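You operate a simulated robot arm through the tools that you are given. There is no shell and no other tool. Be economical: measure what you need, move in short steps, check, and stop when the job is done.

Carry out the task below with a simulated two-armed robot. There is one attempt and no reset: what you move stays moved.

JOB
Move the ski named on the ticket to the cart, lock its bay again and mark it out.
Fine: bar down, bolt shot, its slider at OUT; the cart stays braked, its bar up; the other skis and sliders stay.

Only the result counts: the job must be done as asked and must still hold three seconds after the hand-in. Knocking over, shifting, dropping, spilling or breaking anything else fails it.

ROBOT AND FRAMES
Two 7-joint arms with two-finger parallel grippers on one trunk, on a base that drives. Base frame: it is fixed to the floor where the robot stands at the start and does not move with it; the origin is under the middle of the robot, x ahead of it, y to its left, z up. Units: mm, rad, N and s.
The left shoulder is at the start at [50, 168, 1220], the right one opposite. Each reaches about 790 mm from its shoulder. Places, roughly: brake lever [-500, -1200, 800]; cart bar [0, -1100, 1200]; left bolt [600, 0, 800]; left locking bar [600, 400, 800]; right bolt [600, -200, 800]; right locking bar [600, -600, 800]; ski cart [-200, -1200, 400]; slider fifty-nine [600, -200, 1100]; slider fifty-seven [600, -200, 1200]; slider fifty-six [600, 0, 1000]; slider sixty-five [600, -200, 1000]; slider sixty-two [600, -200, 1000]; slider twenty-nine [600, 0, 1000]; slider twenty-seven [600, 0, 1100]; slider twenty-six [600, 0, 1200]. Payload 1.57 kg a hand.
Tool frame (each hand has its own): the origin (TCP) lies between the finger pads and is the grasp point; the fingertips stand 30 mm ahead of it; z points along the fingers, y is the line along which they close. The gripper opens to 80 mm. The fingers are 17 mm wide and 12 mm thick; the gripper's body (40 by 82 mm) begins 80 mm behind the TCP.
Orientation is that of the tool frame in the base frame, as [roll, pitch, yaw] about the fixed x, y, z axes, in that order (R = Rz(yaw) Ry(pitch) Rx(roll)). With the fingers straight down and closing along the base's y, the tool's x points along the base's -x, its y along +y and its z along -z.

CONTROLS
- The arms move only by the tool servo_tool. It takes "left_deltas", "right_deltas" or both (then of equal length, played together; a hand with none holds still); each is a list of rows, each a list of 3 entries, a list of its own where there are three numbers: the shift along the base's x, y, z in mm, then the turn, a rotation vector about the base's x, y, z in degrees, then the gripper command, from -1 (fully open) to 1 (shut), values between in proportion. In form: [[[dx, dy, dz], [wx, wy, wz], hand], ...]. A call has 1 to 12 rows; each row shifts and turns the commanded pose from where the row before left it. Each row takes 0.2 s and may step no farther than 50 mm and 0.15 rad from the row before; otherwise, or with a gripper value out of range, the whole call is refused. A pose out of reach is approached as far as the arm can. The call stops where the force on the tool passes 50 N (or 10 N more than at its start, if that is more) or the arm is blocked; 0.2 s more then pass. Each finger travels about 45 mm/s and halts on what it meets, pressing with about 30 N; the grip force reading is that of the motor and also rises with nothing between the fingers. The clock runs only during rows and for 0.2 s after the last one: add rows that do not move to give the fingers time. It gives the time, the measured TCP pose, the force on the tool (base axes), the opening and the grip force at its end, in the units of the frame above (readings bear some noise), with the torque about the TCP (base axes, N m) and any sound that the robot's microphone picked up, and new pictures: "show" is both (left out), scene, wrist or none (wrist: the cameras of the hands that moved).
- Cameras (640 x 400 px; columns grow to the right, rows downward): "scene" is now at [130.8, 18.9, 1456.5]; the picture's right is [0.20, -0.98, 0.00], its down [-0.32, -0.07, -0.95] and it looks along [0.93, 0.19, -0.32] (base axes); focal length 214 px, centre (320, 200). "left" rides on the left gripper at [72, 7, -122] in its tool frame; the picture's right is [-0.09, 1.00, 0.00], its down [-0.84, -0.08, -0.54] and it looks along [-0.54, -0.05, 0.84] (tool axes); focal length 238 px, centre (320, 200). "right" rides on the right gripper at [72, -7, -122] in its tool frame; the picture's right is [0.09, 1.00, 0.00], its down [-0.84, 0.08, -0.54] and it looks along [-0.54, 0.05, 0.84] (tool axes); focal length 238 px, centre (320, 200). There is no depth. A picture from a camera that has moved, and an enlarged one, comes with that camera's place and axes in the base frame and with its lens.
- lift_body(by): slides the trunk up (or, below 0, down) by that many mm; the arms and the scene camera ride with it, the base frame stays. It gives what a move gives, with no picture.
- base_move(legs): drives the robot by 1 to 6 legs, each [ahead, left, turn to the left] in mm, mm and rad, along the robot's own axes; the way and the turn of a leg run together, so that a leg with both is an arc; at most 1500 mm and 3.142 rad a leg. The arms and the cameras ride along, it lands a little off, and it stops where it bumps. It gives what a move gives, and a new picture of the scene camera.
- head_to(pan, tilt): turns the head with the scene camera to pan (to the left, within 1.396 rad either way) and tilt (down, from -0.506 to 1.204), counted from straight ahead of the robot. It gives what a move gives, and a new picture of the scene camera.
- close_up(camera, box): a new picture of the part [left, top, right, bottom] of that camera's present view, enlarged. The clock stands still meanwhile.
- close_job(): hands the job in; it is judged then, once.

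Work in short steps. Places have to be worked out from the pictures, the camera data and where the tool is seen: move nearer, look again, correct. Check each grasp and each placing, and mend what went wrong. You have 120 turns and 260 pictures in all, those below and enlarged ones among them. Open the grippers and draw the arms clear of the work before you hand the job in, unless the task says otherwise; then end with one line.

The tools are called after ">>>" as a command line: name --argument value ..., lists and objects as JSON in quotes. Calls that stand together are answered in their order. servo_tool: Moves the arms, as the interface text tells. Its arguments: {"type":"object","properties":{"left_deltas":{"type":"array"},"right_deltas":{"type":"array"},"show":{"type":"string","enum":["both","scene","wrist","none"]}},"required":[]} The other tools are called the same way: lift_body (by) slides the trunk up or down; base_move (legs) drives the base; head_to (pan, tilt) turns the head that bears the scene camera; close_up (camera, box) takes an enlarged picture of a part of a camera's view; close_job () hands the job in.

At the start:

```text
clock: 0.0
left_tcp_pos: [353.0, 212.0, 1422.1]
left_tool_rot: [-3.141, 0.0, -3.141]
left_force: [-0.5, 0.6, 0.0]
left_ft_torque: [-0.03, -0.01, -0.01]
left_width: 79.9
left_grasp_force: 0.1
right_tcp_pos: [282.3, -33.4, 1417.0]
right_tool_rot: [3.139, -0.003, 3.141]
right_force: [-0.1, 0.0, -0.7]
right_ft_torque: [-0.03, -0.01, 0.02]
right_width: 80.0
right_grasp_force: 0.0
trunk travel left (down, up): [-389.0, 54.0]
robot x, y, heading: [0.5, 1.6, -0.002]
head pan, tilt: [0.206, 0.33]
```

scene: 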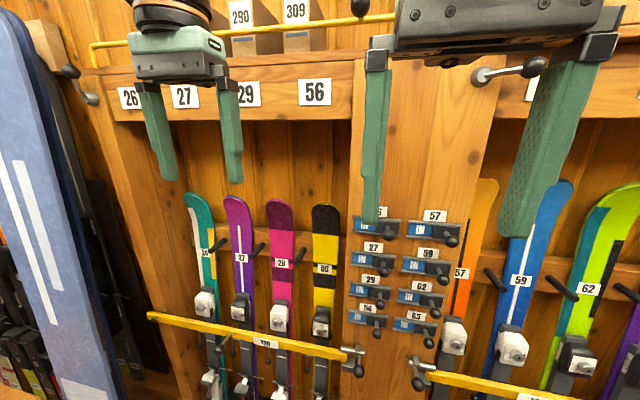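
right: 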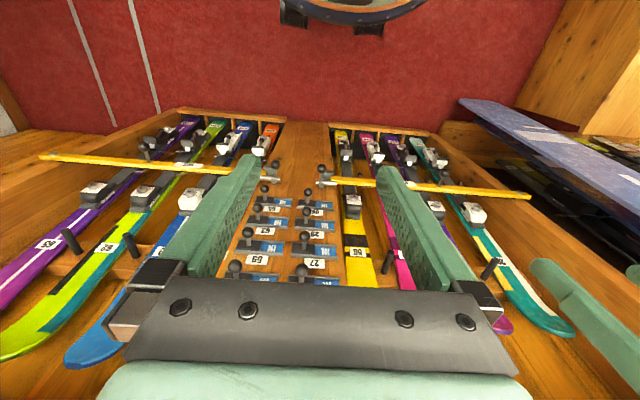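
left: 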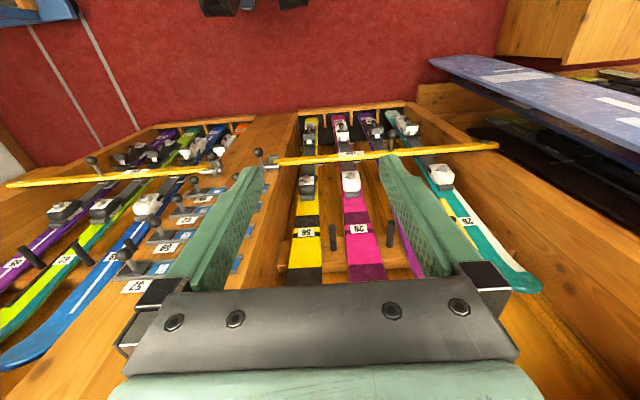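

The rack is ahead with two bays; the ticket isn't in view yet. I turn the head to look for it and for the cart.

>>> head_to --pan -1.39 --tilt 0.5

>>> head_to --pan -0.6 --tilt 0.4

>>> head_to --pan 0.9 --tilt 0.3

```text
clock: 1.7
left_tcp_pos: [352.4, 212.2, 1421.5]
left_tool_rot: [3.141, 0.003, -3.141]
left_force: [0.5, 0.0, 1.1]
left_ft_torque: [-0.01, 0.0, -0.01]
left_width: 80.2
left_grasp_force: 0.0
right_tcp_pos: [283.8, -34.1, 1416.6]
right_tool_rot: [3.138, -0.001, 3.139]
right_force: [0.1, 0.7, -0.4]
right_ft_torque: [0.04, -0.05, 0.0]
right_width: 80.0
right_grasp_force: 0.1
trunk travel left (down, up): [-389.0, 54.0]
robot x, y, heading: [-1.8, -1.6, -0.003]
head pan, tilt: [-1.389, 0.499]
camera scene: at [56.0, -89.7, 1440.9], right [-0.98, -0.18, 0.0], down [-0.09, 0.47, -0.88], along [0.16, -0.86, -0.48], focal length 214 px, centre (320, 200)
```

scene: 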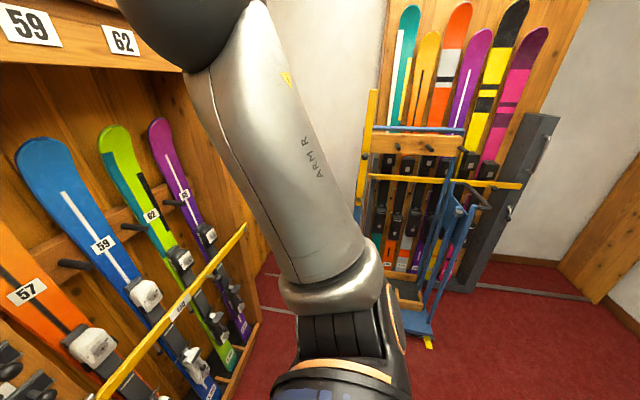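

```text
clock: 2.8
left_tcp_pos: [352.7, 211.0, 1423.0]
left_tool_rot: [-3.141, 0.001, -3.14]
left_force: [-0.3, 0.6, 0.6]
left_ft_torque: [0.01, 0.04, 0.01]
left_width: 80.2
left_grasp_force: 0.0
right_tcp_pos: [282.6, -33.8, 1417.5]
right_tool_rot: [3.137, -0.003, 3.139]
right_force: [0.4, 0.4, 0.4]
right_ft_torque: [0.01, 0.0, -0.01]
right_width: 80.2
right_grasp_force: 0.1
trunk travel left (down, up): [-389.0, 54.0]
robot x, y, heading: [0.6, 3.7, 0.002]
head pan, tilt: [-0.6, 0.4]
camera scene: at [115.9, -52.6, 1450.1], right [-0.57, -0.82, 0.0], down [-0.32, 0.22, -0.92], along [0.76, -0.52, -0.39], focal length 214 px, centre (320, 200)
```

scene: 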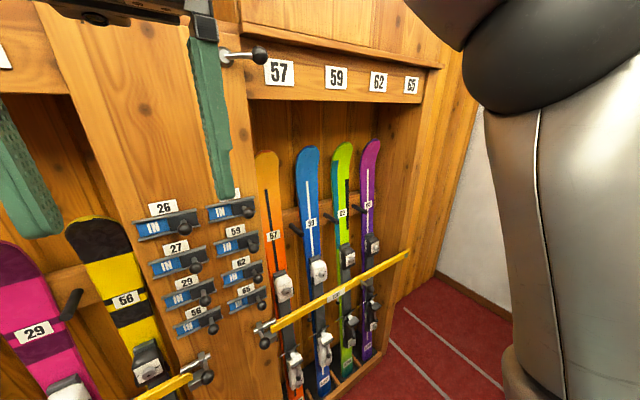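

```text
clock: 4.4
left_tcp_pos: [351.7, 211.5, 1422.6]
left_tool_rot: [3.141, 0.0, 3.141]
left_force: [-0.1, 0.2, -0.1]
left_ft_torque: [-0.01, 0.01, -0.01]
left_width: 80.0
left_grasp_force: 0.0
right_tcp_pos: [282.4, -32.6, 1417.9]
right_tool_rot: [3.137, 0.0, 3.139]
right_force: [-0.6, 0.4, -0.3]
right_ft_torque: [0.0, 0.02, 0.01]
right_width: 80.2
right_grasp_force: 0.1
trunk travel left (down, up): [-389.0, 54.0]
robot x, y, heading: [-0.1, -0.1, -0.003]
head pan, tilt: [0.901, 0.3]
camera scene: at [97.5, 73.0, 1459.3], right [0.78, -0.62, 0.0], down [-0.18, -0.23, -0.96], along [0.59, 0.75, -0.3], focal length 214 px, centre (320, 200)
```

scene: 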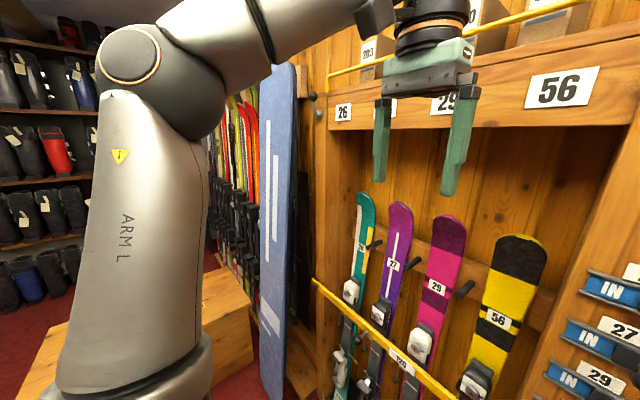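

No ticket yet. I look up at the central post and down at the counter areas.

>>> head_to --pan -0.2 --tilt -0.3

>>> head_to --pan 1.39 --tilt 0.6

>>> head_to --pan 0.0 --tilt 0.9

```text
clock: 5.7
left_tcp_pos: [352.5, 210.5, 1423.0]
left_tool_rot: [-3.14, -0.002, -3.141]
left_force: [-0.1, 0.8, 0.2]
left_ft_torque: [-0.02, -0.02, -0.01]
left_width: 80.2
left_grasp_force: 0.0
right_tcp_pos: [283.1, -33.0, 1417.7]
right_tool_rot: [3.139, -0.002, 3.141]
right_force: [0.6, -0.7, 0.3]
right_ft_torque: [0.02, -0.01, -0.01]
right_width: 79.9
right_grasp_force: 0.0
trunk travel left (down, up): [-389.0, 54.0]
robot x, y, heading: [2.7, 1.2, 0.005]
head pan, tilt: [-0.201, -0.3]
camera scene: at [116.5, -15.9, 1512.5], right [-0.2, -0.98, 0.0], down [0.29, -0.06, -0.96], along [0.94, -0.19, 0.3], focal length 214 px, centre (320, 200)
```

scene: 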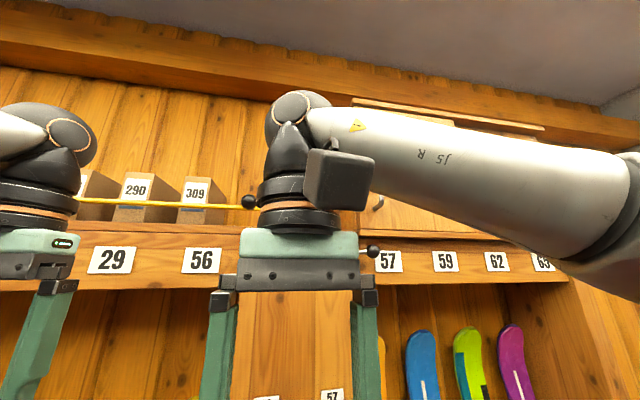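

```text
clock: 7.4
left_tcp_pos: [352.0, 211.7, 1423.0]
left_tool_rot: [-3.141, 0.0, 3.141]
left_force: [0.6, -0.6, 0.4]
left_ft_torque: [-0.03, -0.01, -0.01]
left_width: 79.9
left_grasp_force: 0.1
right_tcp_pos: [281.9, -34.3, 1418.6]
right_tool_rot: [3.139, 0.0, 3.14]
right_force: [0.0, 0.3, 0.3]
right_ft_torque: [-0.03, -0.02, -0.01]
right_width: 79.9
right_grasp_force: 0.0
trunk travel left (down, up): [-389.0, 54.0]
robot x, y, heading: [0.6, -5.7, -0.0]
head pan, tilt: [1.389, 0.6]
camera scene: at [55.5, 86.7, 1431.9], right [0.98, -0.18, 0.0], down [-0.1, -0.56, -0.83], along [0.15, 0.81, -0.56], focal length 214 px, centre (320, 200)
```

scene: 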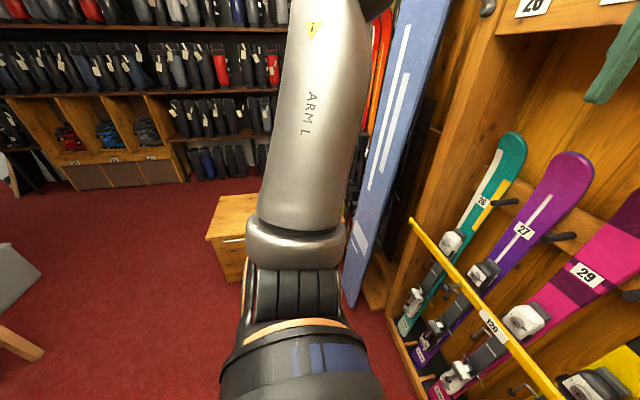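

```text
clock: 8.9
left_tcp_pos: [352.2, 210.5, 1422.8]
left_tool_rot: [3.141, -0.002, -3.141]
left_force: [0.6, 0.2, 0.1]
left_ft_torque: [-0.02, 0.0, 0.02]
left_width: 79.9
left_grasp_force: 0.0
right_tcp_pos: [281.6, -34.1, 1417.6]
right_tool_rot: [3.138, -0.001, 3.142]
right_force: [0.6, -0.2, 0.4]
right_ft_torque: [-0.02, -0.03, 0.0]
right_width: 80.1
right_grasp_force: 0.1
trunk travel left (down, up): [-389.0, 54.0]
robot x, y, heading: [0.2, -0.3, 0.001]
head pan, tilt: [0.0, 0.901]
camera scene: at [115.0, -0.2, 1407.1], right [0.0, -1.0, 0.0], down [-0.78, 0.0, -0.62], along [0.62, 0.0, -0.78], focal length 214 px, centre (320, 200)
```

scene: 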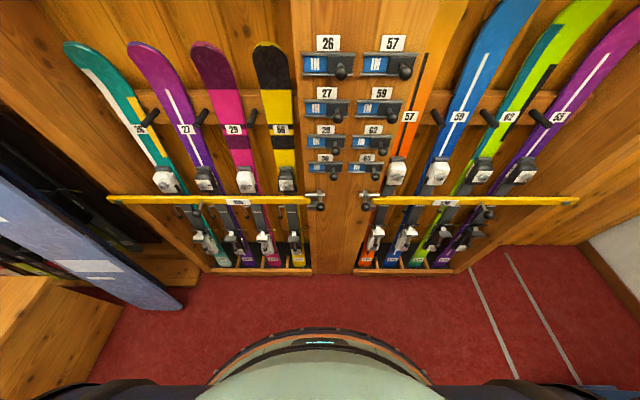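

Still no ticket. I look to the right again and enlarge the cart area, and behind right by turning the base slightly later.

>>> head_to --pan -1.39 --tilt 0.45

>>> close_up --camera "scene" --box '[340, 80, 640, 360]'

```text
clock: 10.4
left_tcp_pos: [352.6, 212.1, 1422.4]
left_tool_rot: [-3.141, -0.001, 3.14]
left_force: [0.1, 0.9, 0.8]
left_ft_torque: [-0.02, -0.02, -0.02]
left_width: 80.2
left_grasp_force: 0.1
right_tcp_pos: [282.0, -32.9, 1417.5]
right_tool_rot: [3.139, -0.001, 3.139]
right_force: [-0.8, 0.5, -0.3]
right_ft_torque: [0.02, 0.0, -0.04]
right_width: 80.0
right_grasp_force: 0.2
trunk travel left (down, up): [-389.0, 54.0]
robot x, y, heading: [2.9, 2.2, -0.002]
head pan, tilt: [-1.389, 0.45]
camera scene: at [56.1, -90.6, 1445.4], right [-0.98, -0.18, 0.0], down [-0.08, 0.43, -0.9], along [0.16, -0.89, -0.44], focal length 214 px, centre (320, 200)
```

scene: 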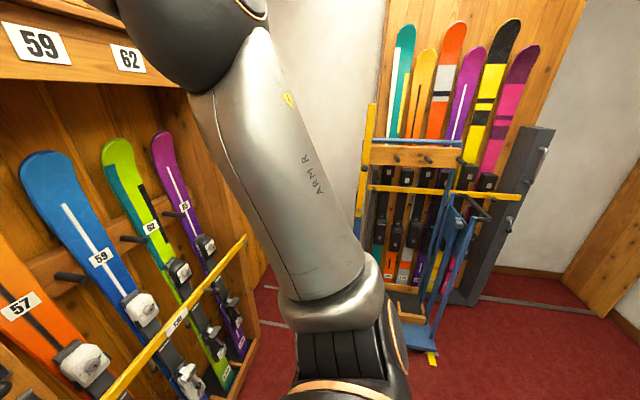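

```text
1.43 times, centred on (490, 220) of scene
camera zoom: at [56.1, -90.6, 1445.4], right [-0.98, -0.18, 0.0], down [-0.08, 0.43, -0.9], along [0.16, -0.89, -0.44], focal length 306 px, centre (77, 171)
```

zoom: 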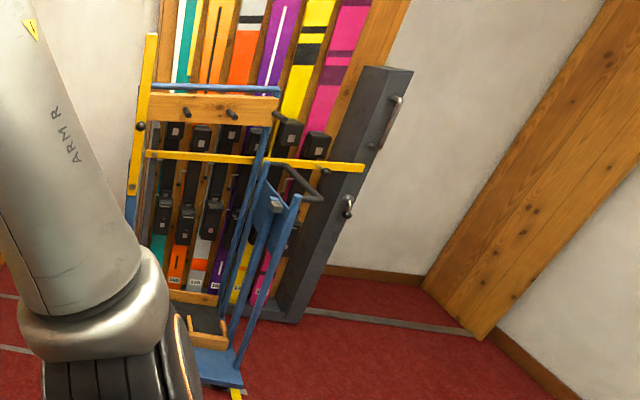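

The cart stands to the right with its yellow bar upright. I turn the robot to the right to see the cart and the room behind.

>>> base_move --legs '[[0, 0, -1.571]]'

>>> head_to --pan -1.3 --tilt 0.4

>>> head_to --pan 0.0 --tilt 0.6

```text
clock: 14.6
left_tcp_pos: [221.6, -346.7, 1422.1]
left_tool_rot: [-3.141, 0.002, 1.599]
left_force: [-0.3, 1.1, 0.6]
left_ft_torque: [0.01, -0.01, -0.02]
left_width: 80.0
left_grasp_force: 0.1
right_tcp_pos: [-24.2, -283.0, 1416.2]
right_tool_rot: [3.14, -0.003, 1.596]
right_force: [-0.1, 0.3, -0.6]
right_ft_torque: [0.03, -0.02, -0.02]
right_width: 79.8
right_grasp_force: 0.0
trunk travel left (down, up): [-389.0, 54.0]
robot x, y, heading: [0.7, 1.2, -1.544]
head pan, tilt: [-1.389, 0.45]
camera scene: at [-89.4, -59.2, 1445.4], right [-0.21, 0.98, 0.0], down [0.43, 0.09, -0.9], along [-0.88, -0.19, -0.44], focal length 214 px, centre (320, 200)
```

scene: 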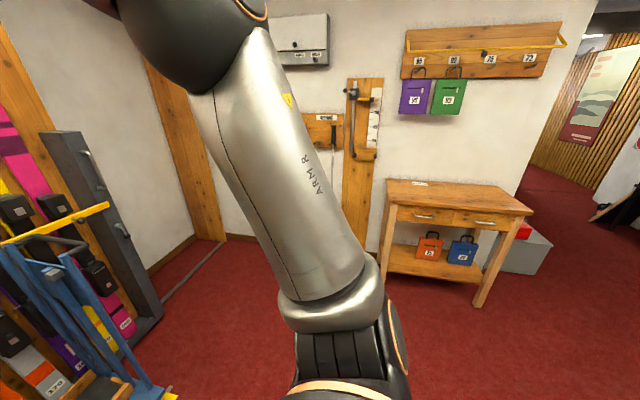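

```text
clock: 15.3
left_tcp_pos: [220.2, -346.6, 1422.0]
left_tool_rot: [3.141, -0.001, 1.599]
left_force: [-0.2, -0.3, -0.6]
left_ft_torque: [0.03, 0.0, -0.01]
left_width: 80.0
left_grasp_force: 0.1
right_tcp_pos: [-25.9, -284.2, 1417.2]
right_tool_rot: [3.139, -0.001, 1.594]
right_force: [-0.4, 0.5, 0.8]
right_ft_torque: [0.01, -0.02, -0.01]
right_width: 80.0
right_grasp_force: 0.1
trunk travel left (down, up): [-389.0, 54.0]
robot x, y, heading: [-1.7, 1.3, -1.543]
head pan, tilt: [-1.3, 0.4]
camera scene: at [-88.0, -67.3, 1450.0], right [-0.29, 0.96, 0.0], down [0.37, 0.11, -0.92], along [-0.88, -0.27, -0.39], focal length 214 px, centre (320, 200)
```

scene: 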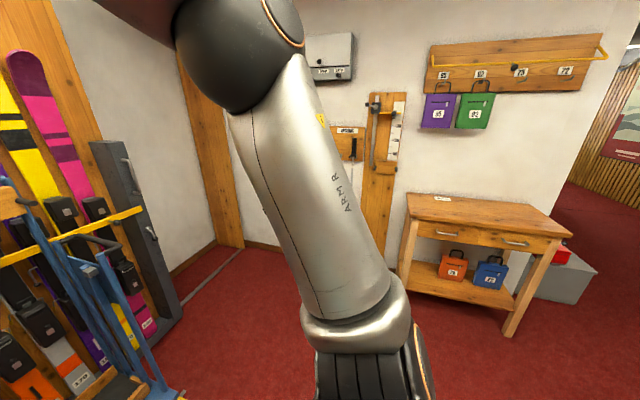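

```text
clock: 16.7
left_tcp_pos: [219.9, -345.9, 1422.5]
left_tool_rot: [3.141, 0.0, 1.598]
left_force: [0.4, 0.1, -0.6]
left_ft_torque: [-0.01, 0.0, 0.01]
left_width: 79.9
left_grasp_force: 0.0
right_tcp_pos: [-26.3, -283.8, 1417.6]
right_tool_rot: [3.137, -0.002, 1.596]
right_force: [0.4, 0.0, 0.2]
right_ft_torque: [0.01, -0.01, 0.02]
right_width: 80.1
right_grasp_force: 0.0
trunk travel left (down, up): [-389.0, 54.0]
robot x, y, heading: [2.4, -1.9, -1.543]
head pan, tilt: [0.0, 0.6]
camera scene: at [2.9, -128.5, 1431.8], right [-1.0, -0.03, 0.0], down [-0.01, 0.56, -0.83], along [0.02, -0.82, -0.56], focal length 214 px, centre (320, 200)
```

scene: 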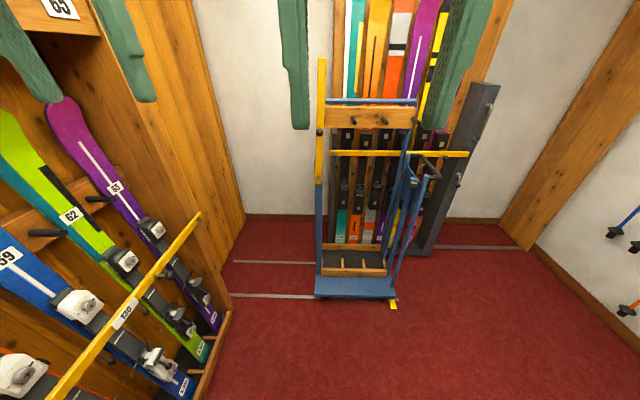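

The table at the far side bears a small paper; maybe the ticket. I enlarge it, and the wall items.

>>> head_to --pan -1.39 --tilt 0.3

>>> close_up --camera "scene" --box '[380, 20, 560, 260]'

>>> close_up --camera "scene" --box '[260, 20, 400, 170]'

```text
clock: 18.3
left_tcp_pos: [220.3, -346.4, 1422.9]
left_tool_rot: [-3.141, 0.0, 1.599]
left_force: [-0.4, -0.2, 0.6]
left_ft_torque: [-0.02, 0.0, 0.01]
left_width: 80.2
left_grasp_force: 0.1
right_tcp_pos: [-25.8, -283.4, 1417.2]
right_tool_rot: [3.14, -0.002, 1.596]
right_force: [0.4, -0.1, 0.6]
right_ft_torque: [0.0, 0.01, 0.01]
right_width: 79.9
right_grasp_force: 0.1
trunk travel left (down, up): [-389.0, 54.0]
robot x, y, heading: [0.5, 1.5, -1.545]
head pan, tilt: [-1.389, 0.3]
camera scene: at [-90.8, -59.5, 1459.3], right [-0.21, 0.98, 0.0], down [0.29, 0.06, -0.96], along [-0.93, -0.2, -0.3], focal length 214 px, centre (320, 200)
```

scene: 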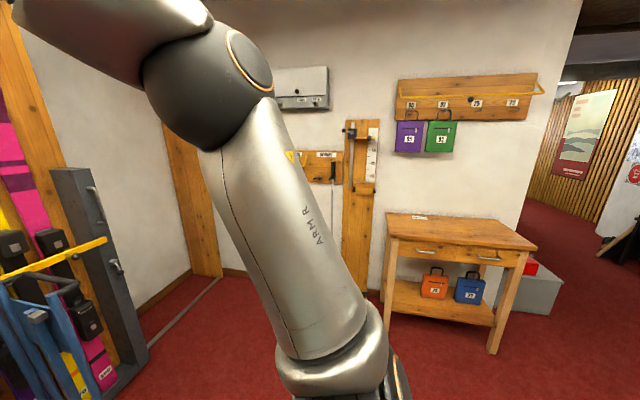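

```text
1.67 times, centred on (470, 140) of scene
camera zoom: at [-90.8, -59.5, 1459.3], right [-0.21, 0.98, 0.0], down [0.29, 0.06, -0.96], along [-0.93, -0.2, -0.3], focal length 358 px, centre (70, 300)
```

zoom: 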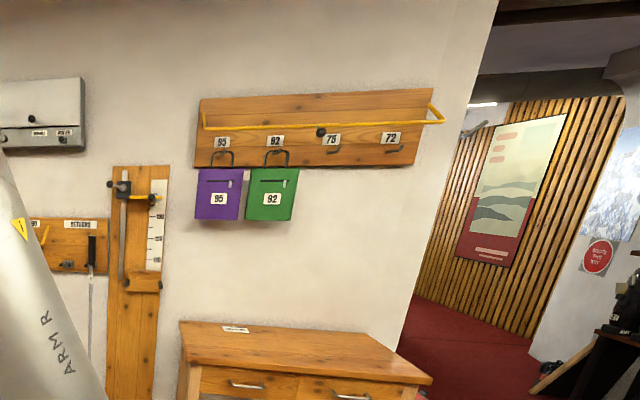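

```text
2.67 times, centred on (330, 95) of scene
camera zoom: at [-90.8, -59.5, 1459.3], right [-0.21, 0.98, 0.0], down [0.29, 0.06, -0.96], along [-0.93, -0.2, -0.3], focal length 572 px, centre (293, 480)
```

zoom: 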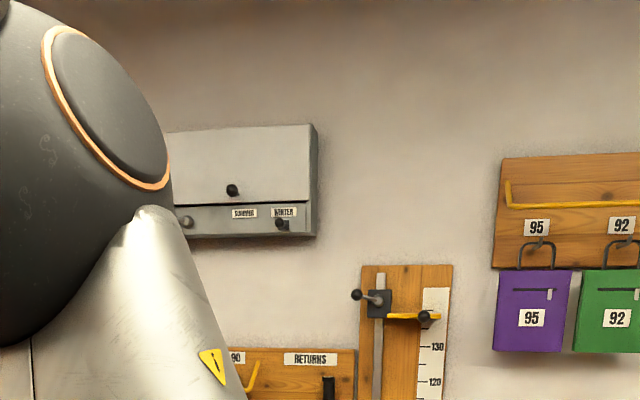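

The paper on the table edge needs more zoom. I also continue turning to see the rest of the room.

>>> close_up --camera "scene" --box '[400, 205, 440, 230]'

>>> base_move --legs '[[0, 0, -1.571]]'

>>> head_to --pan 0.0 --tilt 0.5

```text
16.00 times, centred on (420, 218) of scene
camera zoom: at [-90.8, -59.5, 1459.3], right [-0.21, 0.98, 0.0], down [0.29, 0.06, -0.96], along [-0.93, -0.2, -0.3], focal length 3432 px, centre (-1280, -80)
```

zoom: 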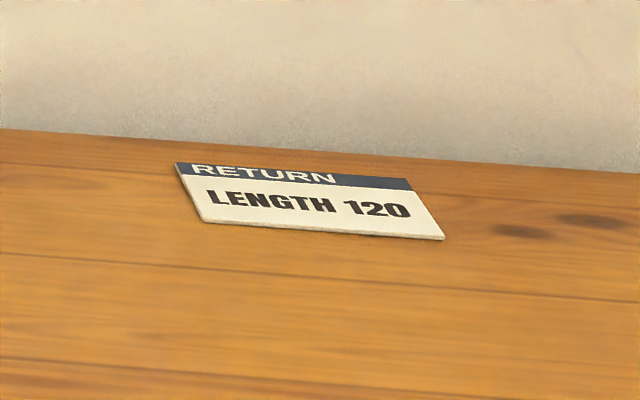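

```text
clock: 22.5
left_tcp_pos: [-350.7, -215.0, 1421.9]
left_tool_rot: [-3.141, -0.001, 0.011]
left_force: [-0.4, -0.1, -0.4]
left_ft_torque: [-0.02, 0.02, 0.0]
left_width: 79.9
left_grasp_force: 0.1
right_tcp_pos: [-282.7, 30.6, 1419.1]
right_tool_rot: [3.138, -0.003, 0.008]
right_force: [-0.2, -0.7, 1.2]
right_ft_torque: [-0.02, -0.02, -0.03]
right_width: 79.7
right_grasp_force: 0.1
trunk travel left (down, up): [-389.0, 54.0]
robot x, y, heading: [0.8, -1.9, -3.131]
head pan, tilt: [-1.389, 0.3]
camera scene: at [-58.3, 91.1, 1459.3], right [0.98, 0.19, 0.0], down [0.06, -0.29, -0.96], along [-0.18, 0.94, -0.3], focal length 214 px, centre (320, 200)
```

scene: 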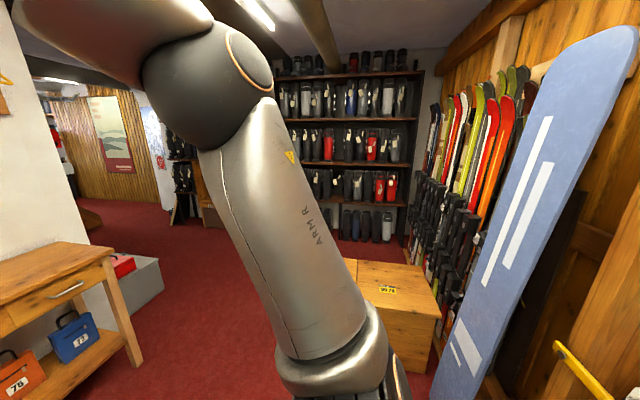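

```text
clock: 24.1
left_tcp_pos: [-351.0, -213.8, 1421.8]
left_tool_rot: [3.141, 0.001, 0.011]
left_force: [0.1, 0.5, 0.4]
left_ft_torque: [-0.02, 0.05, 0.01]
left_width: 80.2
left_grasp_force: 0.1
right_tcp_pos: [-282.6, 29.9, 1418.0]
right_tool_rot: [3.139, -0.001, 0.009]
right_force: [-0.4, 0.5, 0.4]
right_ft_torque: [-0.01, 0.0, 0.01]
right_width: 80.2
right_grasp_force: 0.1
trunk travel left (down, up): [-389.0, 54.0]
robot x, y, heading: [-0.3, 2.4, -3.13]
head pan, tilt: [0.0, 0.499]
camera scene: at [-131.5, -1.6, 1440.9], right [-0.01, 1.0, 0.0], down [0.48, 0.0, -0.88], along [-0.88, -0.01, -0.48], focal length 214 px, centre (320, 200)
```

scene: 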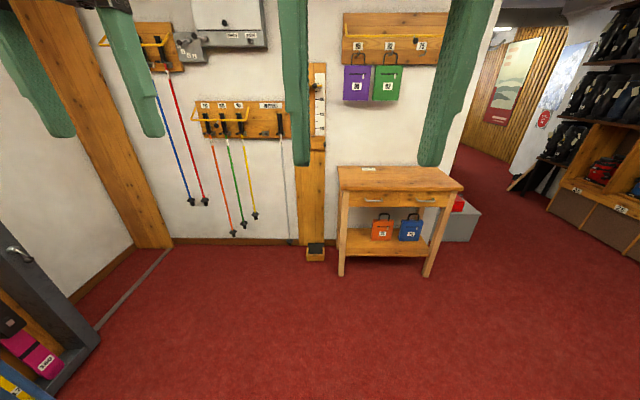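

The table's card reads "RETURN – LENGTH 120". I check the rest of this wall, then the skis' tail labels.

>>> close_up --camera "scene" --box '[90, 0, 460, 260]'

>>> base_move --legs '[[0, 0, 3.13]]'

>>> head_to --pan 0.0 --tilt 0.9

>>> close_up --camera "scene" --box '[350, 100, 590, 290]'

>>> close_up --camera "scene" --box '[100, 100, 330, 290]'

```text
1.54 times, centred on (275, 130) of scene
camera zoom: at [-131.5, -1.6, 1440.9], right [-0.01, 1.0, 0.0], down [0.48, 0.0, -0.88], along [-0.88, -0.01, -0.48], focal length 330 px, centre (389, 308)
```

zoom: 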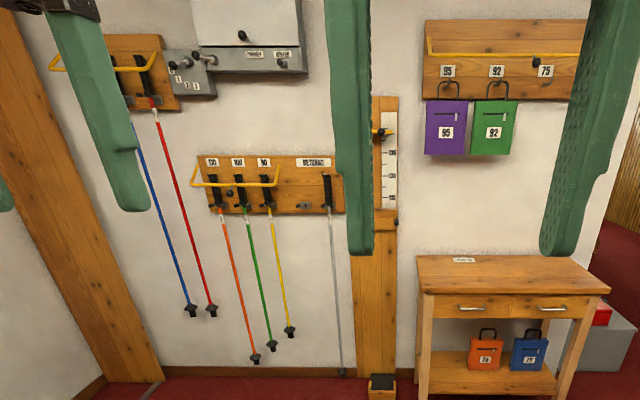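

```text
clock: 31.7
left_tcp_pos: [359.0, 201.5, 1422.6]
left_tool_rot: [-3.14, -0.001, 3.113]
left_force: [0.6, 0.6, 0.3]
left_ft_torque: [0.0, 0.01, -0.03]
left_width: 80.1
left_grasp_force: 0.1
right_tcp_pos: [281.2, -40.7, 1417.4]
right_tool_rot: [3.14, -0.001, 3.113]
right_force: [0.6, -0.5, -0.5]
right_ft_torque: [-0.04, 0.01, -0.01]
right_width: 80.0
right_grasp_force: 0.0
trunk travel left (down, up): [-389.0, 54.0]
robot x, y, heading: [0.7, -4.2, -0.03]
head pan, tilt: [0.0, 0.499]
camera scene: at [130.4, -3.9, 1440.9], right [-0.03, -1.0, 0.0], down [-0.48, 0.01, -0.88], along [0.88, -0.02, -0.48], focal length 214 px, centre (320, 200)
```

scene: 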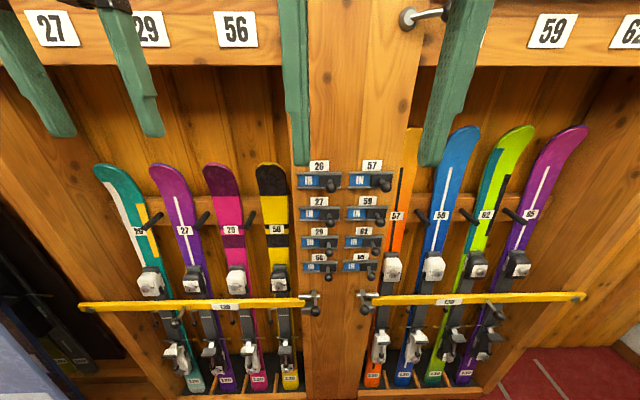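

```text
clock: 32.6
left_tcp_pos: [357.8, 201.6, 1421.9]
left_tool_rot: [-3.141, 0.001, 3.114]
left_force: [-1.0, 0.0, -0.3]
left_ft_torque: [0.02, -0.01, -0.02]
left_width: 80.2
left_grasp_force: 0.0
right_tcp_pos: [281.7, -40.7, 1417.6]
right_tool_rot: [3.138, -0.003, 3.112]
right_force: [0.5, -0.5, -0.4]
right_ft_torque: [-0.02, 0.01, 0.02]
right_width: 80.0
right_grasp_force: 0.1
trunk travel left (down, up): [-389.0, 54.0]
robot x, y, heading: [0.9, -1.8, -0.026]
head pan, tilt: [0.0, 0.901]
camera scene: at [115.0, -3.5, 1407.1], right [-0.03, -1.0, 0.0], down [-0.78, 0.02, -0.62], along [0.62, -0.02, -0.78], focal length 214 px, centre (320, 200)
```

scene: 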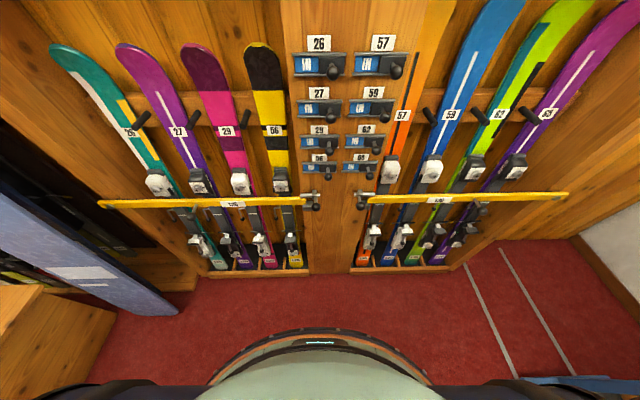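

```text
2.11 times, centred on (470, 195) of scene
camera zoom: at [115.0, -3.5, 1407.1], right [-0.03, -1.0, 0.0], down [-0.78, 0.02, -0.62], along [0.62, -0.02, -0.78], focal length 452 px, centre (4, 210)
```

zoom: 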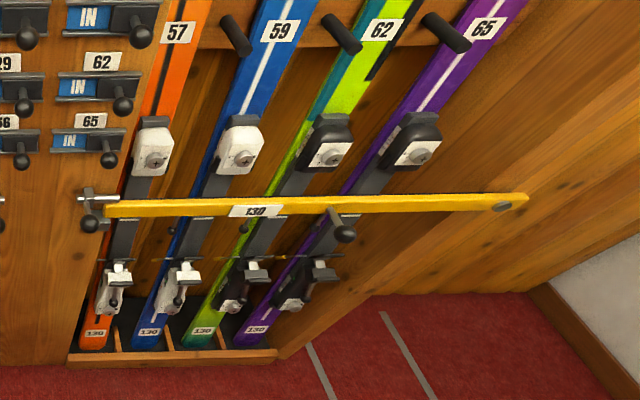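

```text
2.11 times, centred on (215, 195) of scene
camera zoom: at [115.0, -3.5, 1407.1], right [-0.03, -1.0, 0.0], down [-0.78, 0.02, -0.62], along [0.62, -0.02, -0.78], focal length 452 px, centre (541, 210)
```

zoom: 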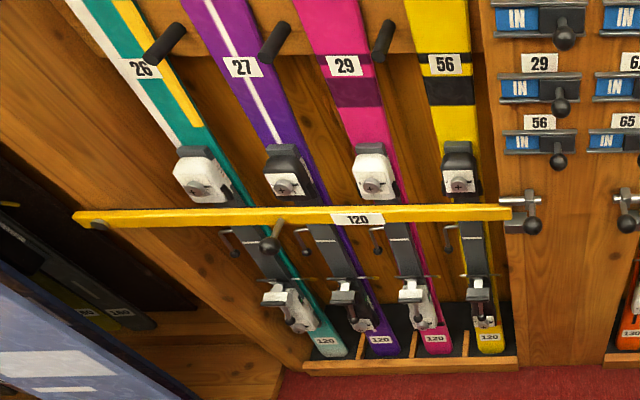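

That card is not unique to a ski (the whole left bay is 120), so the ticket must be elsewhere; the cart handle has a plate with something white on it. I zoom there.

>>> head_to --pan -1.39 --tilt 0.45

>>> close_up --camera "scene" --box '[420, 170, 500, 230]'

>>> close_up --camera "scene" --box '[350, 80, 540, 370]'

```text
clock: 34.1
left_tcp_pos: [358.5, 201.4, 1422.9]
left_tool_rot: [3.141, 0.0, 3.115]
left_force: [0.0, 0.2, -0.4]
left_ft_torque: [0.02, -0.03, 0.02]
left_width: 79.9
left_grasp_force: 0.1
right_tcp_pos: [281.8, -41.4, 1418.0]
right_tool_rot: [3.138, -0.001, 3.111]
right_force: [-0.2, -1.1, 0.3]
right_ft_torque: [0.01, 0.0, 0.05]
right_width: 79.9
right_grasp_force: 0.0
trunk travel left (down, up): [-389.0, 54.0]
robot x, y, heading: [2.4, -1.6, -0.031]
head pan, tilt: [-1.389, 0.45]
camera scene: at [53.6, -92.2, 1445.4], right [-0.99, -0.15, 0.0], down [-0.07, 0.43, -0.9], along [0.14, -0.89, -0.44], focal length 214 px, centre (320, 200)
```

scene: 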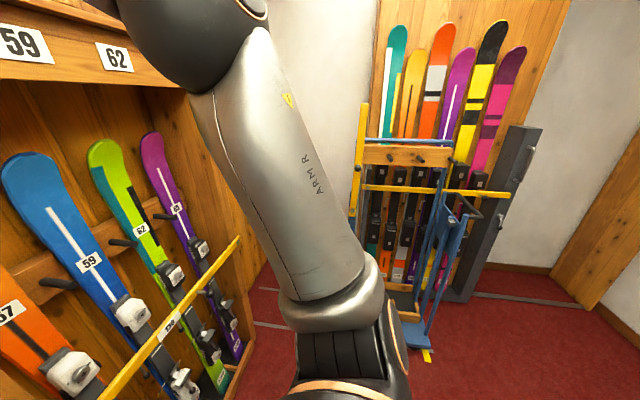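

```text
6.67 times, centred on (460, 200) of scene
camera zoom: at [53.6, -92.2, 1445.4], right [-0.99, -0.15, 0.0], down [-0.07, 0.43, -0.9], along [0.14, -0.89, -0.44], focal length 1430 px, centre (-613, 200)
```

zoom: 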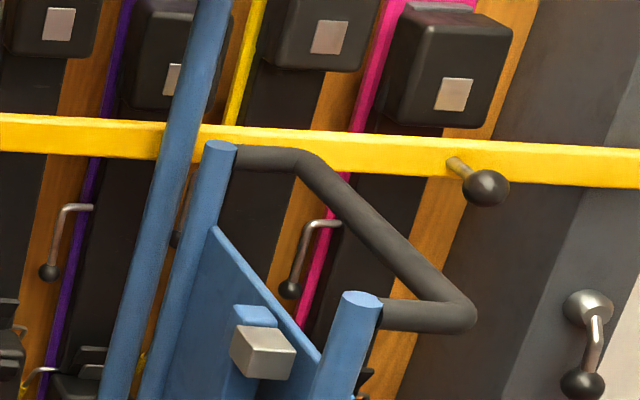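

```text
1.38 times, centred on (445, 225) of scene
camera zoom: at [53.6, -92.2, 1445.4], right [-0.99, -0.15, 0.0], down [-0.07, 0.43, -0.9], along [0.14, -0.89, -0.44], focal length 296 px, centre (148, 166)
```

zoom: 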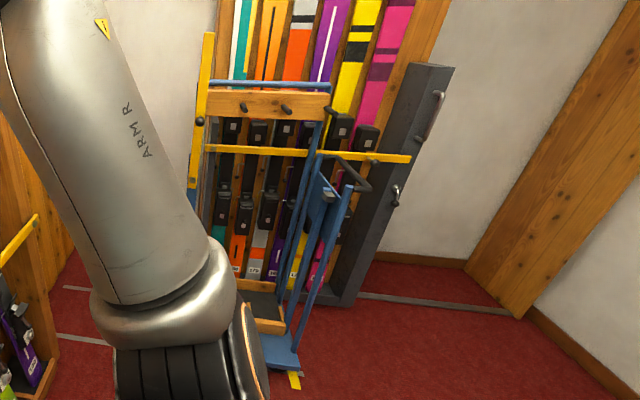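

The cart's handle panel faces away from me. I first scan the room behind-left (a bench-like thing showed there).

>>> base_move --legs '[[0, 0, 2.4]]'

>>> head_to --pan 0.0 --tilt 0.4

>>> head_to --pan -0.8 --tilt 0.3

```text
clock: 40.2
left_tcp_pos: [-402.0, 85.0, 1421.7]
left_tool_rot: [-3.14, 0.001, -0.746]
left_force: [0.7, 0.4, 0.5]
left_ft_torque: [-0.01, 0.03, -0.03]
left_width: 80.1
left_grasp_force: 0.1
right_tcp_pos: [-184.6, 217.0, 1416.1]
right_tool_rot: [3.138, -0.004, -0.75]
right_force: [-0.4, -1.1, -0.9]
right_ft_torque: [0.03, -0.01, -0.01]
right_width: 80.1
right_grasp_force: 0.1
trunk travel left (down, up): [-389.0, 54.0]
robot x, y, heading: [1.1, 3.7, 2.389]
head pan, tilt: [-1.389, 0.45]
camera scene: at [19.5, 104.5, 1445.4], right [0.84, -0.54, 0.0], down [-0.23, -0.37, -0.9], along [0.48, 0.76, -0.44], focal length 214 px, centre (320, 200)
```

scene: 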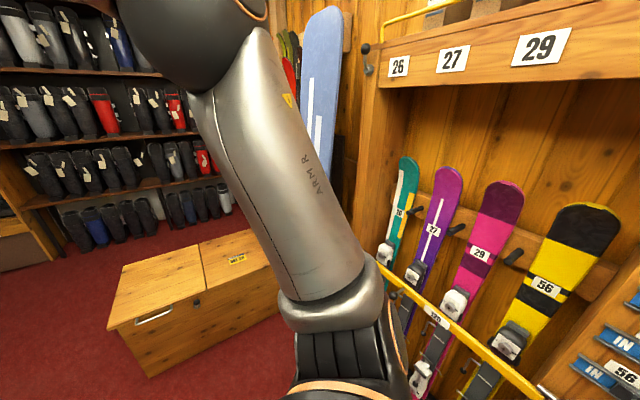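

```text
clock: 41.8
left_tcp_pos: [-401.5, 85.7, 1422.4]
left_tool_rot: [-3.141, 0.0, -0.745]
left_force: [-0.6, 0.2, 0.3]
left_ft_torque: [-0.01, 0.02, 0.01]
left_width: 79.9
left_grasp_force: 0.0
right_tcp_pos: [-183.4, 216.3, 1417.1]
right_tool_rot: [3.138, -0.004, -0.75]
right_force: [0.1, -0.6, 0.1]
right_ft_torque: [-0.03, 0.0, -0.02]
right_width: 80.0
right_grasp_force: 0.1
trunk travel left (down, up): [-389.0, 54.0]
robot x, y, heading: [1.4, 2.3, 2.397]
head pan, tilt: [0.0, 0.4]
camera scene: at [-97.7, 90.0, 1450.1], right [0.68, 0.73, 0.0], down [0.29, -0.26, -0.92], along [-0.67, 0.63, -0.39], focal length 214 px, centre (320, 200)
```

scene: 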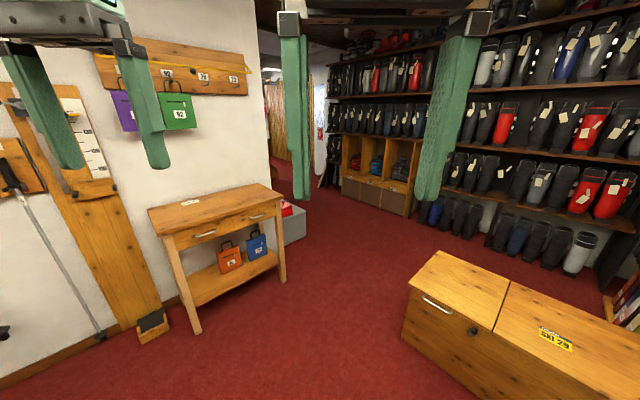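

```text
clock: 42.9
left_tcp_pos: [-401.9, 85.2, 1422.5]
left_tool_rot: [-3.14, -0.001, -0.747]
left_force: [0.0, -0.7, -0.3]
left_ft_torque: [0.01, -0.03, -0.01]
left_width: 80.1
left_grasp_force: 0.1
right_tcp_pos: [-184.8, 216.2, 1417.6]
right_tool_rot: [3.137, -0.001, -0.751]
right_force: [-0.4, -0.2, -0.5]
right_ft_torque: [0.03, 0.0, -0.02]
right_width: 79.9
right_grasp_force: 0.0
trunk travel left (down, up): [-389.0, 54.0]
robot x, y, heading: [0.9, 0.8, 2.391]
head pan, tilt: [-0.799, 0.3]
camera scene: at [-32.0, 120.4, 1459.3], right [1.0, 0.02, 0.0], down [0.01, -0.3, -0.96], along [-0.02, 0.95, -0.3], focal length 214 px, centre (320, 200)
```

scene: 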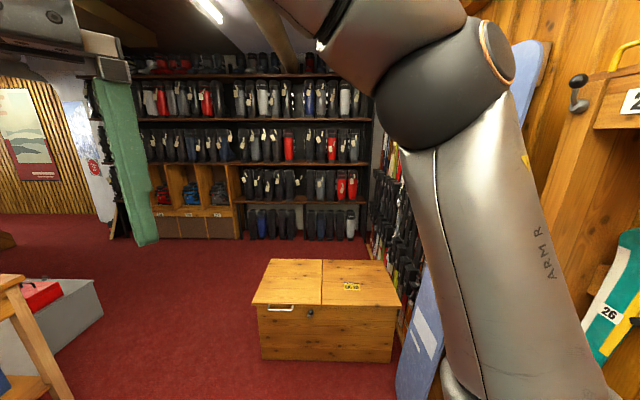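

The bench lid bears a yellow ticket; I enlarge it.

>>> close_up --camera "scene" --box '[335, 275, 370, 297]'

```text
16.00 times, centred on (352, 286) of scene
camera zoom: at [-32.0, 120.4, 1459.3], right [1.0, 0.02, 0.0], down [0.01, -0.3, -0.96], along [-0.02, 0.95, -0.3], focal length 3432 px, centre (-200, -1176)
```

zoom: 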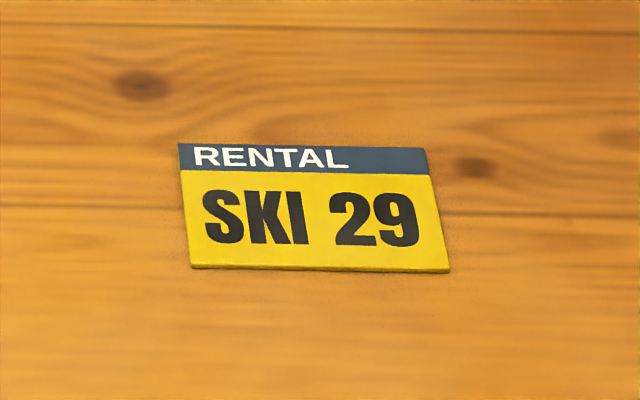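

Ticket: SKI 29, in the left bay. I return to face the rack and look closely at the bolt, slider and bar.

>>> base_move --legs '[[0, 0, -2.391]]'

>>> head_to --pan 0.15 --tilt 0.75

>>> close_up --camera "scene" --box '[300, 100, 460, 260]'

>>> close_up --camera "scene" --box '[60, 60, 340, 330]'

```text
clock: 48.8
left_tcp_pos: [334.3, 238.6, 1423.1]
left_tool_rot: [3.142, 0.0, -3.06]
left_force: [-0.1, 0.3, -0.1]
left_ft_torque: [0.01, 0.0, 0.0]
left_width: 79.9
left_grasp_force: 0.0
right_tcp_pos: [284.6, -8.6, 1417.3]
right_tool_rot: [3.139, -0.003, -3.063]
right_force: [-0.6, -0.3, -0.4]
right_ft_torque: [-0.03, 0.02, -0.02]
right_width: 80.1
right_grasp_force: 0.1
trunk travel left (down, up): [-389.0, 54.0]
robot x, y, heading: [-4.2, -4.2, 0.082]
head pan, tilt: [-0.799, 0.3]
camera scene: at [109.8, -58.3, 1459.3], right [-0.66, -0.75, 0.0], down [-0.22, 0.19, -0.96], along [0.72, -0.63, -0.3], focal length 214 px, centre (320, 200)
```

scene: 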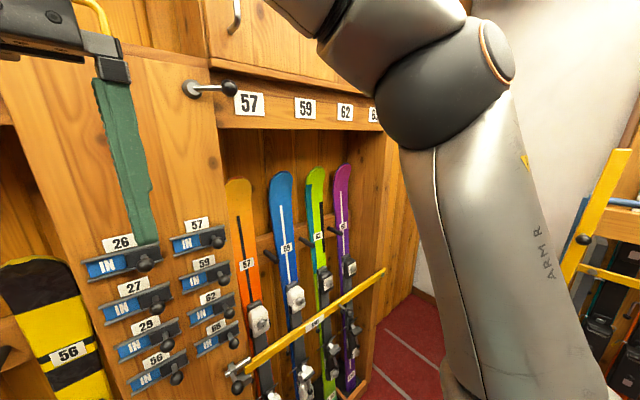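

```text
clock: 50.0
left_tcp_pos: [334.2, 239.4, 1422.4]
left_tool_rot: [-3.141, 0.0, -3.06]
left_force: [-0.2, 0.9, -1.2]
left_ft_torque: [0.03, -0.02, 0.0]
left_width: 80.3
left_grasp_force: 0.1
right_tcp_pos: [284.0, -10.4, 1417.6]
right_tool_rot: [3.137, -0.002, -3.061]
right_force: [0.1, 1.1, 0.5]
right_ft_torque: [0.04, 0.03, 0.05]
right_width: 79.9
right_grasp_force: 0.0
trunk travel left (down, up): [-389.0, 54.0]
robot x, y, heading: [-1.9, -0.7, 0.078]
head pan, tilt: [0.15, 0.75]
camera scene: at [120.0, 22.1, 1419.0], right [0.23, -0.97, 0.0], down [-0.66, -0.16, -0.73], along [0.71, 0.17, -0.68], focal length 214 px, centre (320, 200)
```

scene: 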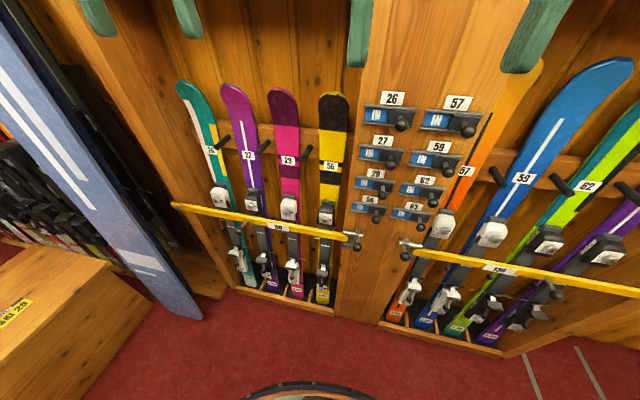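

```text
2.50 times, centred on (380, 180) of scene
camera zoom: at [120.0, 22.1, 1419.0], right [0.23, -0.97, 0.0], down [-0.66, -0.16, -0.73], along [0.71, 0.17, -0.68], focal length 536 px, centre (170, 250)
```

zoom: 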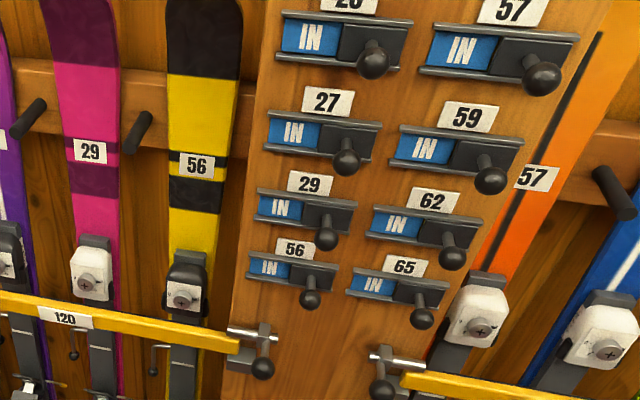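

```text
1.48 times, centred on (200, 195) of scene
camera zoom: at [120.0, 22.1, 1419.0], right [0.23, -0.97, 0.0], down [-0.66, -0.16, -0.73], along [0.71, 0.17, -0.68], focal length 318 px, centre (498, 207)
```

zoom: 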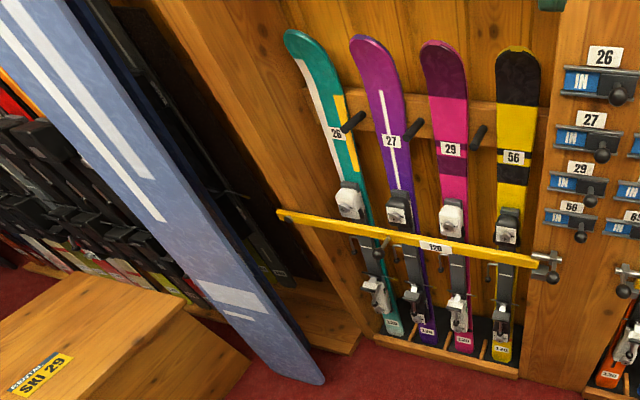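

Sliders move by knobs; IN is shown, so OUT comes by sliding the knob left. I lower the trunk for reach and a second viewpoint for triangulation.

>>> lift_body --by -300

>>> head_to --pan 0.15 --tilt 0.35

>>> close_up --camera "scene" --box '[300, 120, 460, 320]'

```text
clock: 53.0
left_tcp_pos: [334.4, 238.4, 1122.3]
left_tool_rot: [3.141, 0.0, -3.059]
left_force: [0.4, 1.5, 0.0]
left_ft_torque: [-0.04, 0.03, -0.03]
left_width: 80.2
left_grasp_force: 0.0
right_tcp_pos: [284.9, -10.9, 1117.1]
right_tool_rot: [3.138, -0.001, -3.062]
right_force: [-0.7, -0.1, 0.0]
right_ft_torque: [-0.03, -0.03, 0.03]
right_width: 80.0
right_grasp_force: 0.0
trunk travel left (down, up): [-89.0, 354.0]
robot x, y, heading: [1.8, -0.4, 0.085]
head pan, tilt: [0.15, 0.75]
```

```text
clock: 53.9
left_tcp_pos: [334.4, 238.6, 1123.1]
left_tool_rot: [-3.141, 0.0, -3.06]
left_force: [-0.7, 0.4, -0.6]
left_ft_torque: [-0.02, 0.01, 0.01]
left_width: 80.2
left_grasp_force: 0.1
right_tcp_pos: [283.8, -9.6, 1116.9]
right_tool_rot: [3.139, -0.001, -3.061]
right_force: [-0.1, -0.1, 0.5]
right_ft_torque: [0.03, -0.01, 0.03]
right_width: 79.9
right_grasp_force: 0.0
trunk travel left (down, up): [-89.0, 354.0]
robot x, y, heading: [-2.6, 3.1, 0.085]
head pan, tilt: [0.15, 0.351]
camera scene: at [130.0, 24.5, 1154.5], right [0.23, -0.97, 0.0], down [-0.34, -0.08, -0.94], along [0.91, 0.22, -0.34], focal length 214 px, centre (320, 200)
```

scene: 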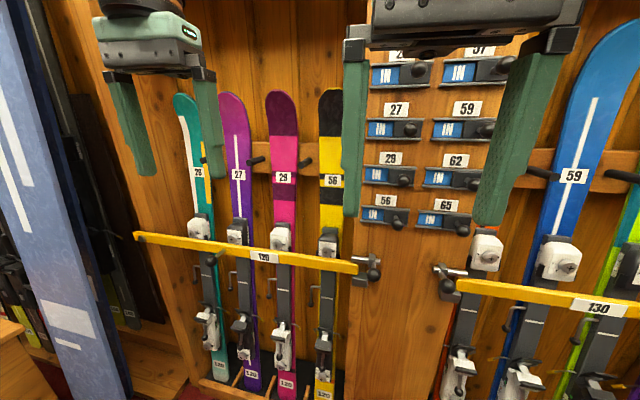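

```text
2.00 times, centred on (380, 220) of scene
camera zoom: at [130.0, 24.5, 1154.5], right [0.23, -0.97, 0.0], down [-0.34, -0.08, -0.94], along [0.91, 0.22, -0.34], focal length 429 px, centre (200, 160)
```

zoom: 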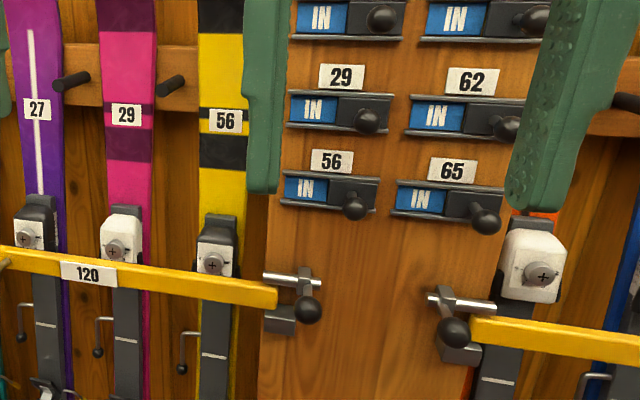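

Triangulated: left bolt knob ≈ (547,-3,826), slider 29 knob ≈ (560,-39,1048), bar pivot near y≈690, bar knob ≈ (540,436,802), ski 29 at y≈245. I square the base and shift left 100 mm, so the right hand serves bolt and slider, the left hand bar and ski.

>>> base_move --legs '[[0, 100, -0.083]]'

>>> servo_tool --right_deltas '[[[10, 0, -15], [0, -8.5, 0], 0], [[10, 0, -15], [0, -8.5, 0], 0], [[10, 0, -15], [0, -8.5, 0], 0], [[10, 0, -15], [0, -8.5, 0], 0], [[10, 0, -15], [0, -8.5, 0], 0], [[10, 0, -15], [0, -8.5, 0], 0], [[10, 0, -15], [0, -8.5, 0], 0], [[10, 0, -15], [0, -8.5, 0], 0], [[10, 0, -15], [0, -8.5, 0], 0], [[10, 0, -15], [0, -8.5, 0], 0], [[0, 0, -15], [0, -5, 0], 0]]' --show "both"

```text
clock: 55.4
left_tcp_pos: [347.9, 309.8, 1122.0]
left_tool_rot: [3.141, -0.001, 3.141]
left_force: [0.1, -0.5, 0.3]
left_ft_torque: [0.01, -0.01, -0.01]
left_width: 80.0
left_grasp_force: 0.1
right_tcp_pos: [279.9, 66.5, 1117.5]
right_tool_rot: [3.14, -0.001, 3.138]
right_force: [0.4, 0.4, -0.7]
right_ft_torque: [0.01, -0.02, 0.0]
right_width: 80.0
right_grasp_force: 0.0
trunk travel left (down, up): [-89.0, 354.0]
robot x, y, heading: [-6.4, 101.2, 0.001]
head pan, tilt: [0.15, 0.351]
camera scene: at [127.6, 113.0, 1154.6], right [0.15, -0.99, 0.0], down [-0.34, -0.05, -0.94], along [0.93, 0.14, -0.34], focal length 214 px, centre (320, 200)
```

scene: 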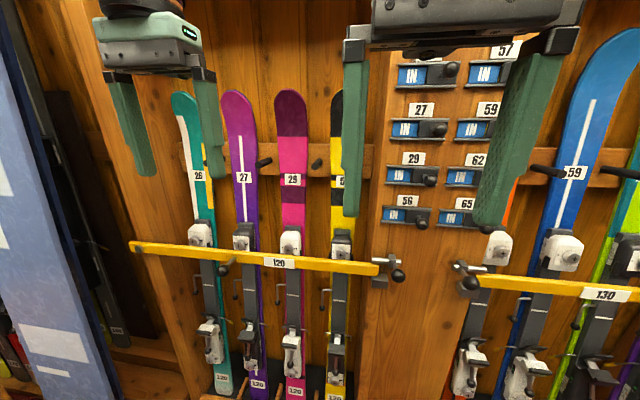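

```text
clock: 57.8
left_tcp_pos: [348.5, 308.8, 1122.9]
left_tool_rot: [3.141, 0.0, 3.139]
left_force: [0.2, 0.3, 0.8]
left_ft_torque: [0.03, -0.05, 0.0]
left_width: 80.3
left_grasp_force: 0.1
right_tcp_pos: [379.2, 65.5, 953.0]
right_tool_rot: [1.464, 1.565, 1.467]
right_force: [0.4, -0.3, 0.5]
right_ft_torque: [0.0, 0.02, -0.01]
right_width: 39.8
right_grasp_force: 0.2
trunk travel left (down, up): [-89.0, 354.0]
robot x, y, heading: [-4.8, 97.0, -0.001]
head pan, tilt: [0.15, 0.351]
camera scene: at [127.6, 113.0, 1154.6], right [0.15, -0.99, 0.0], down [-0.34, -0.05, -0.94], along [0.93, 0.14, -0.34], focal length 214 px, centre (320, 200)
camera right: at [257.3, 58.9, 882.4], right [0.0, 1.0, -0.09], down [-0.54, 0.07, 0.84], along [0.84, 0.05, 0.54], focal length 238 px, centre (320, 200)
```

scene: 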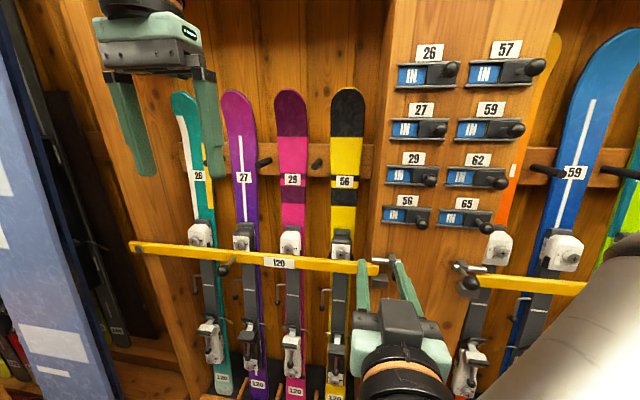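
right: 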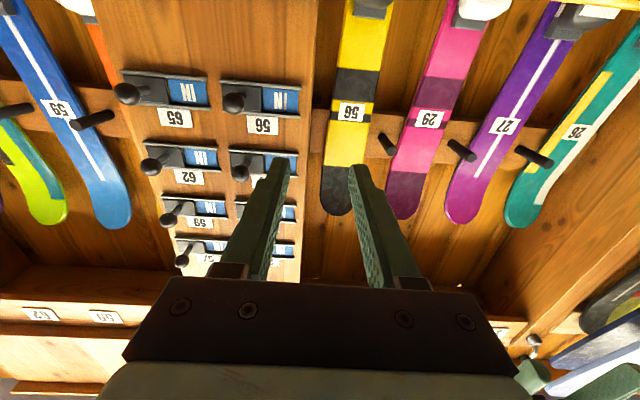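

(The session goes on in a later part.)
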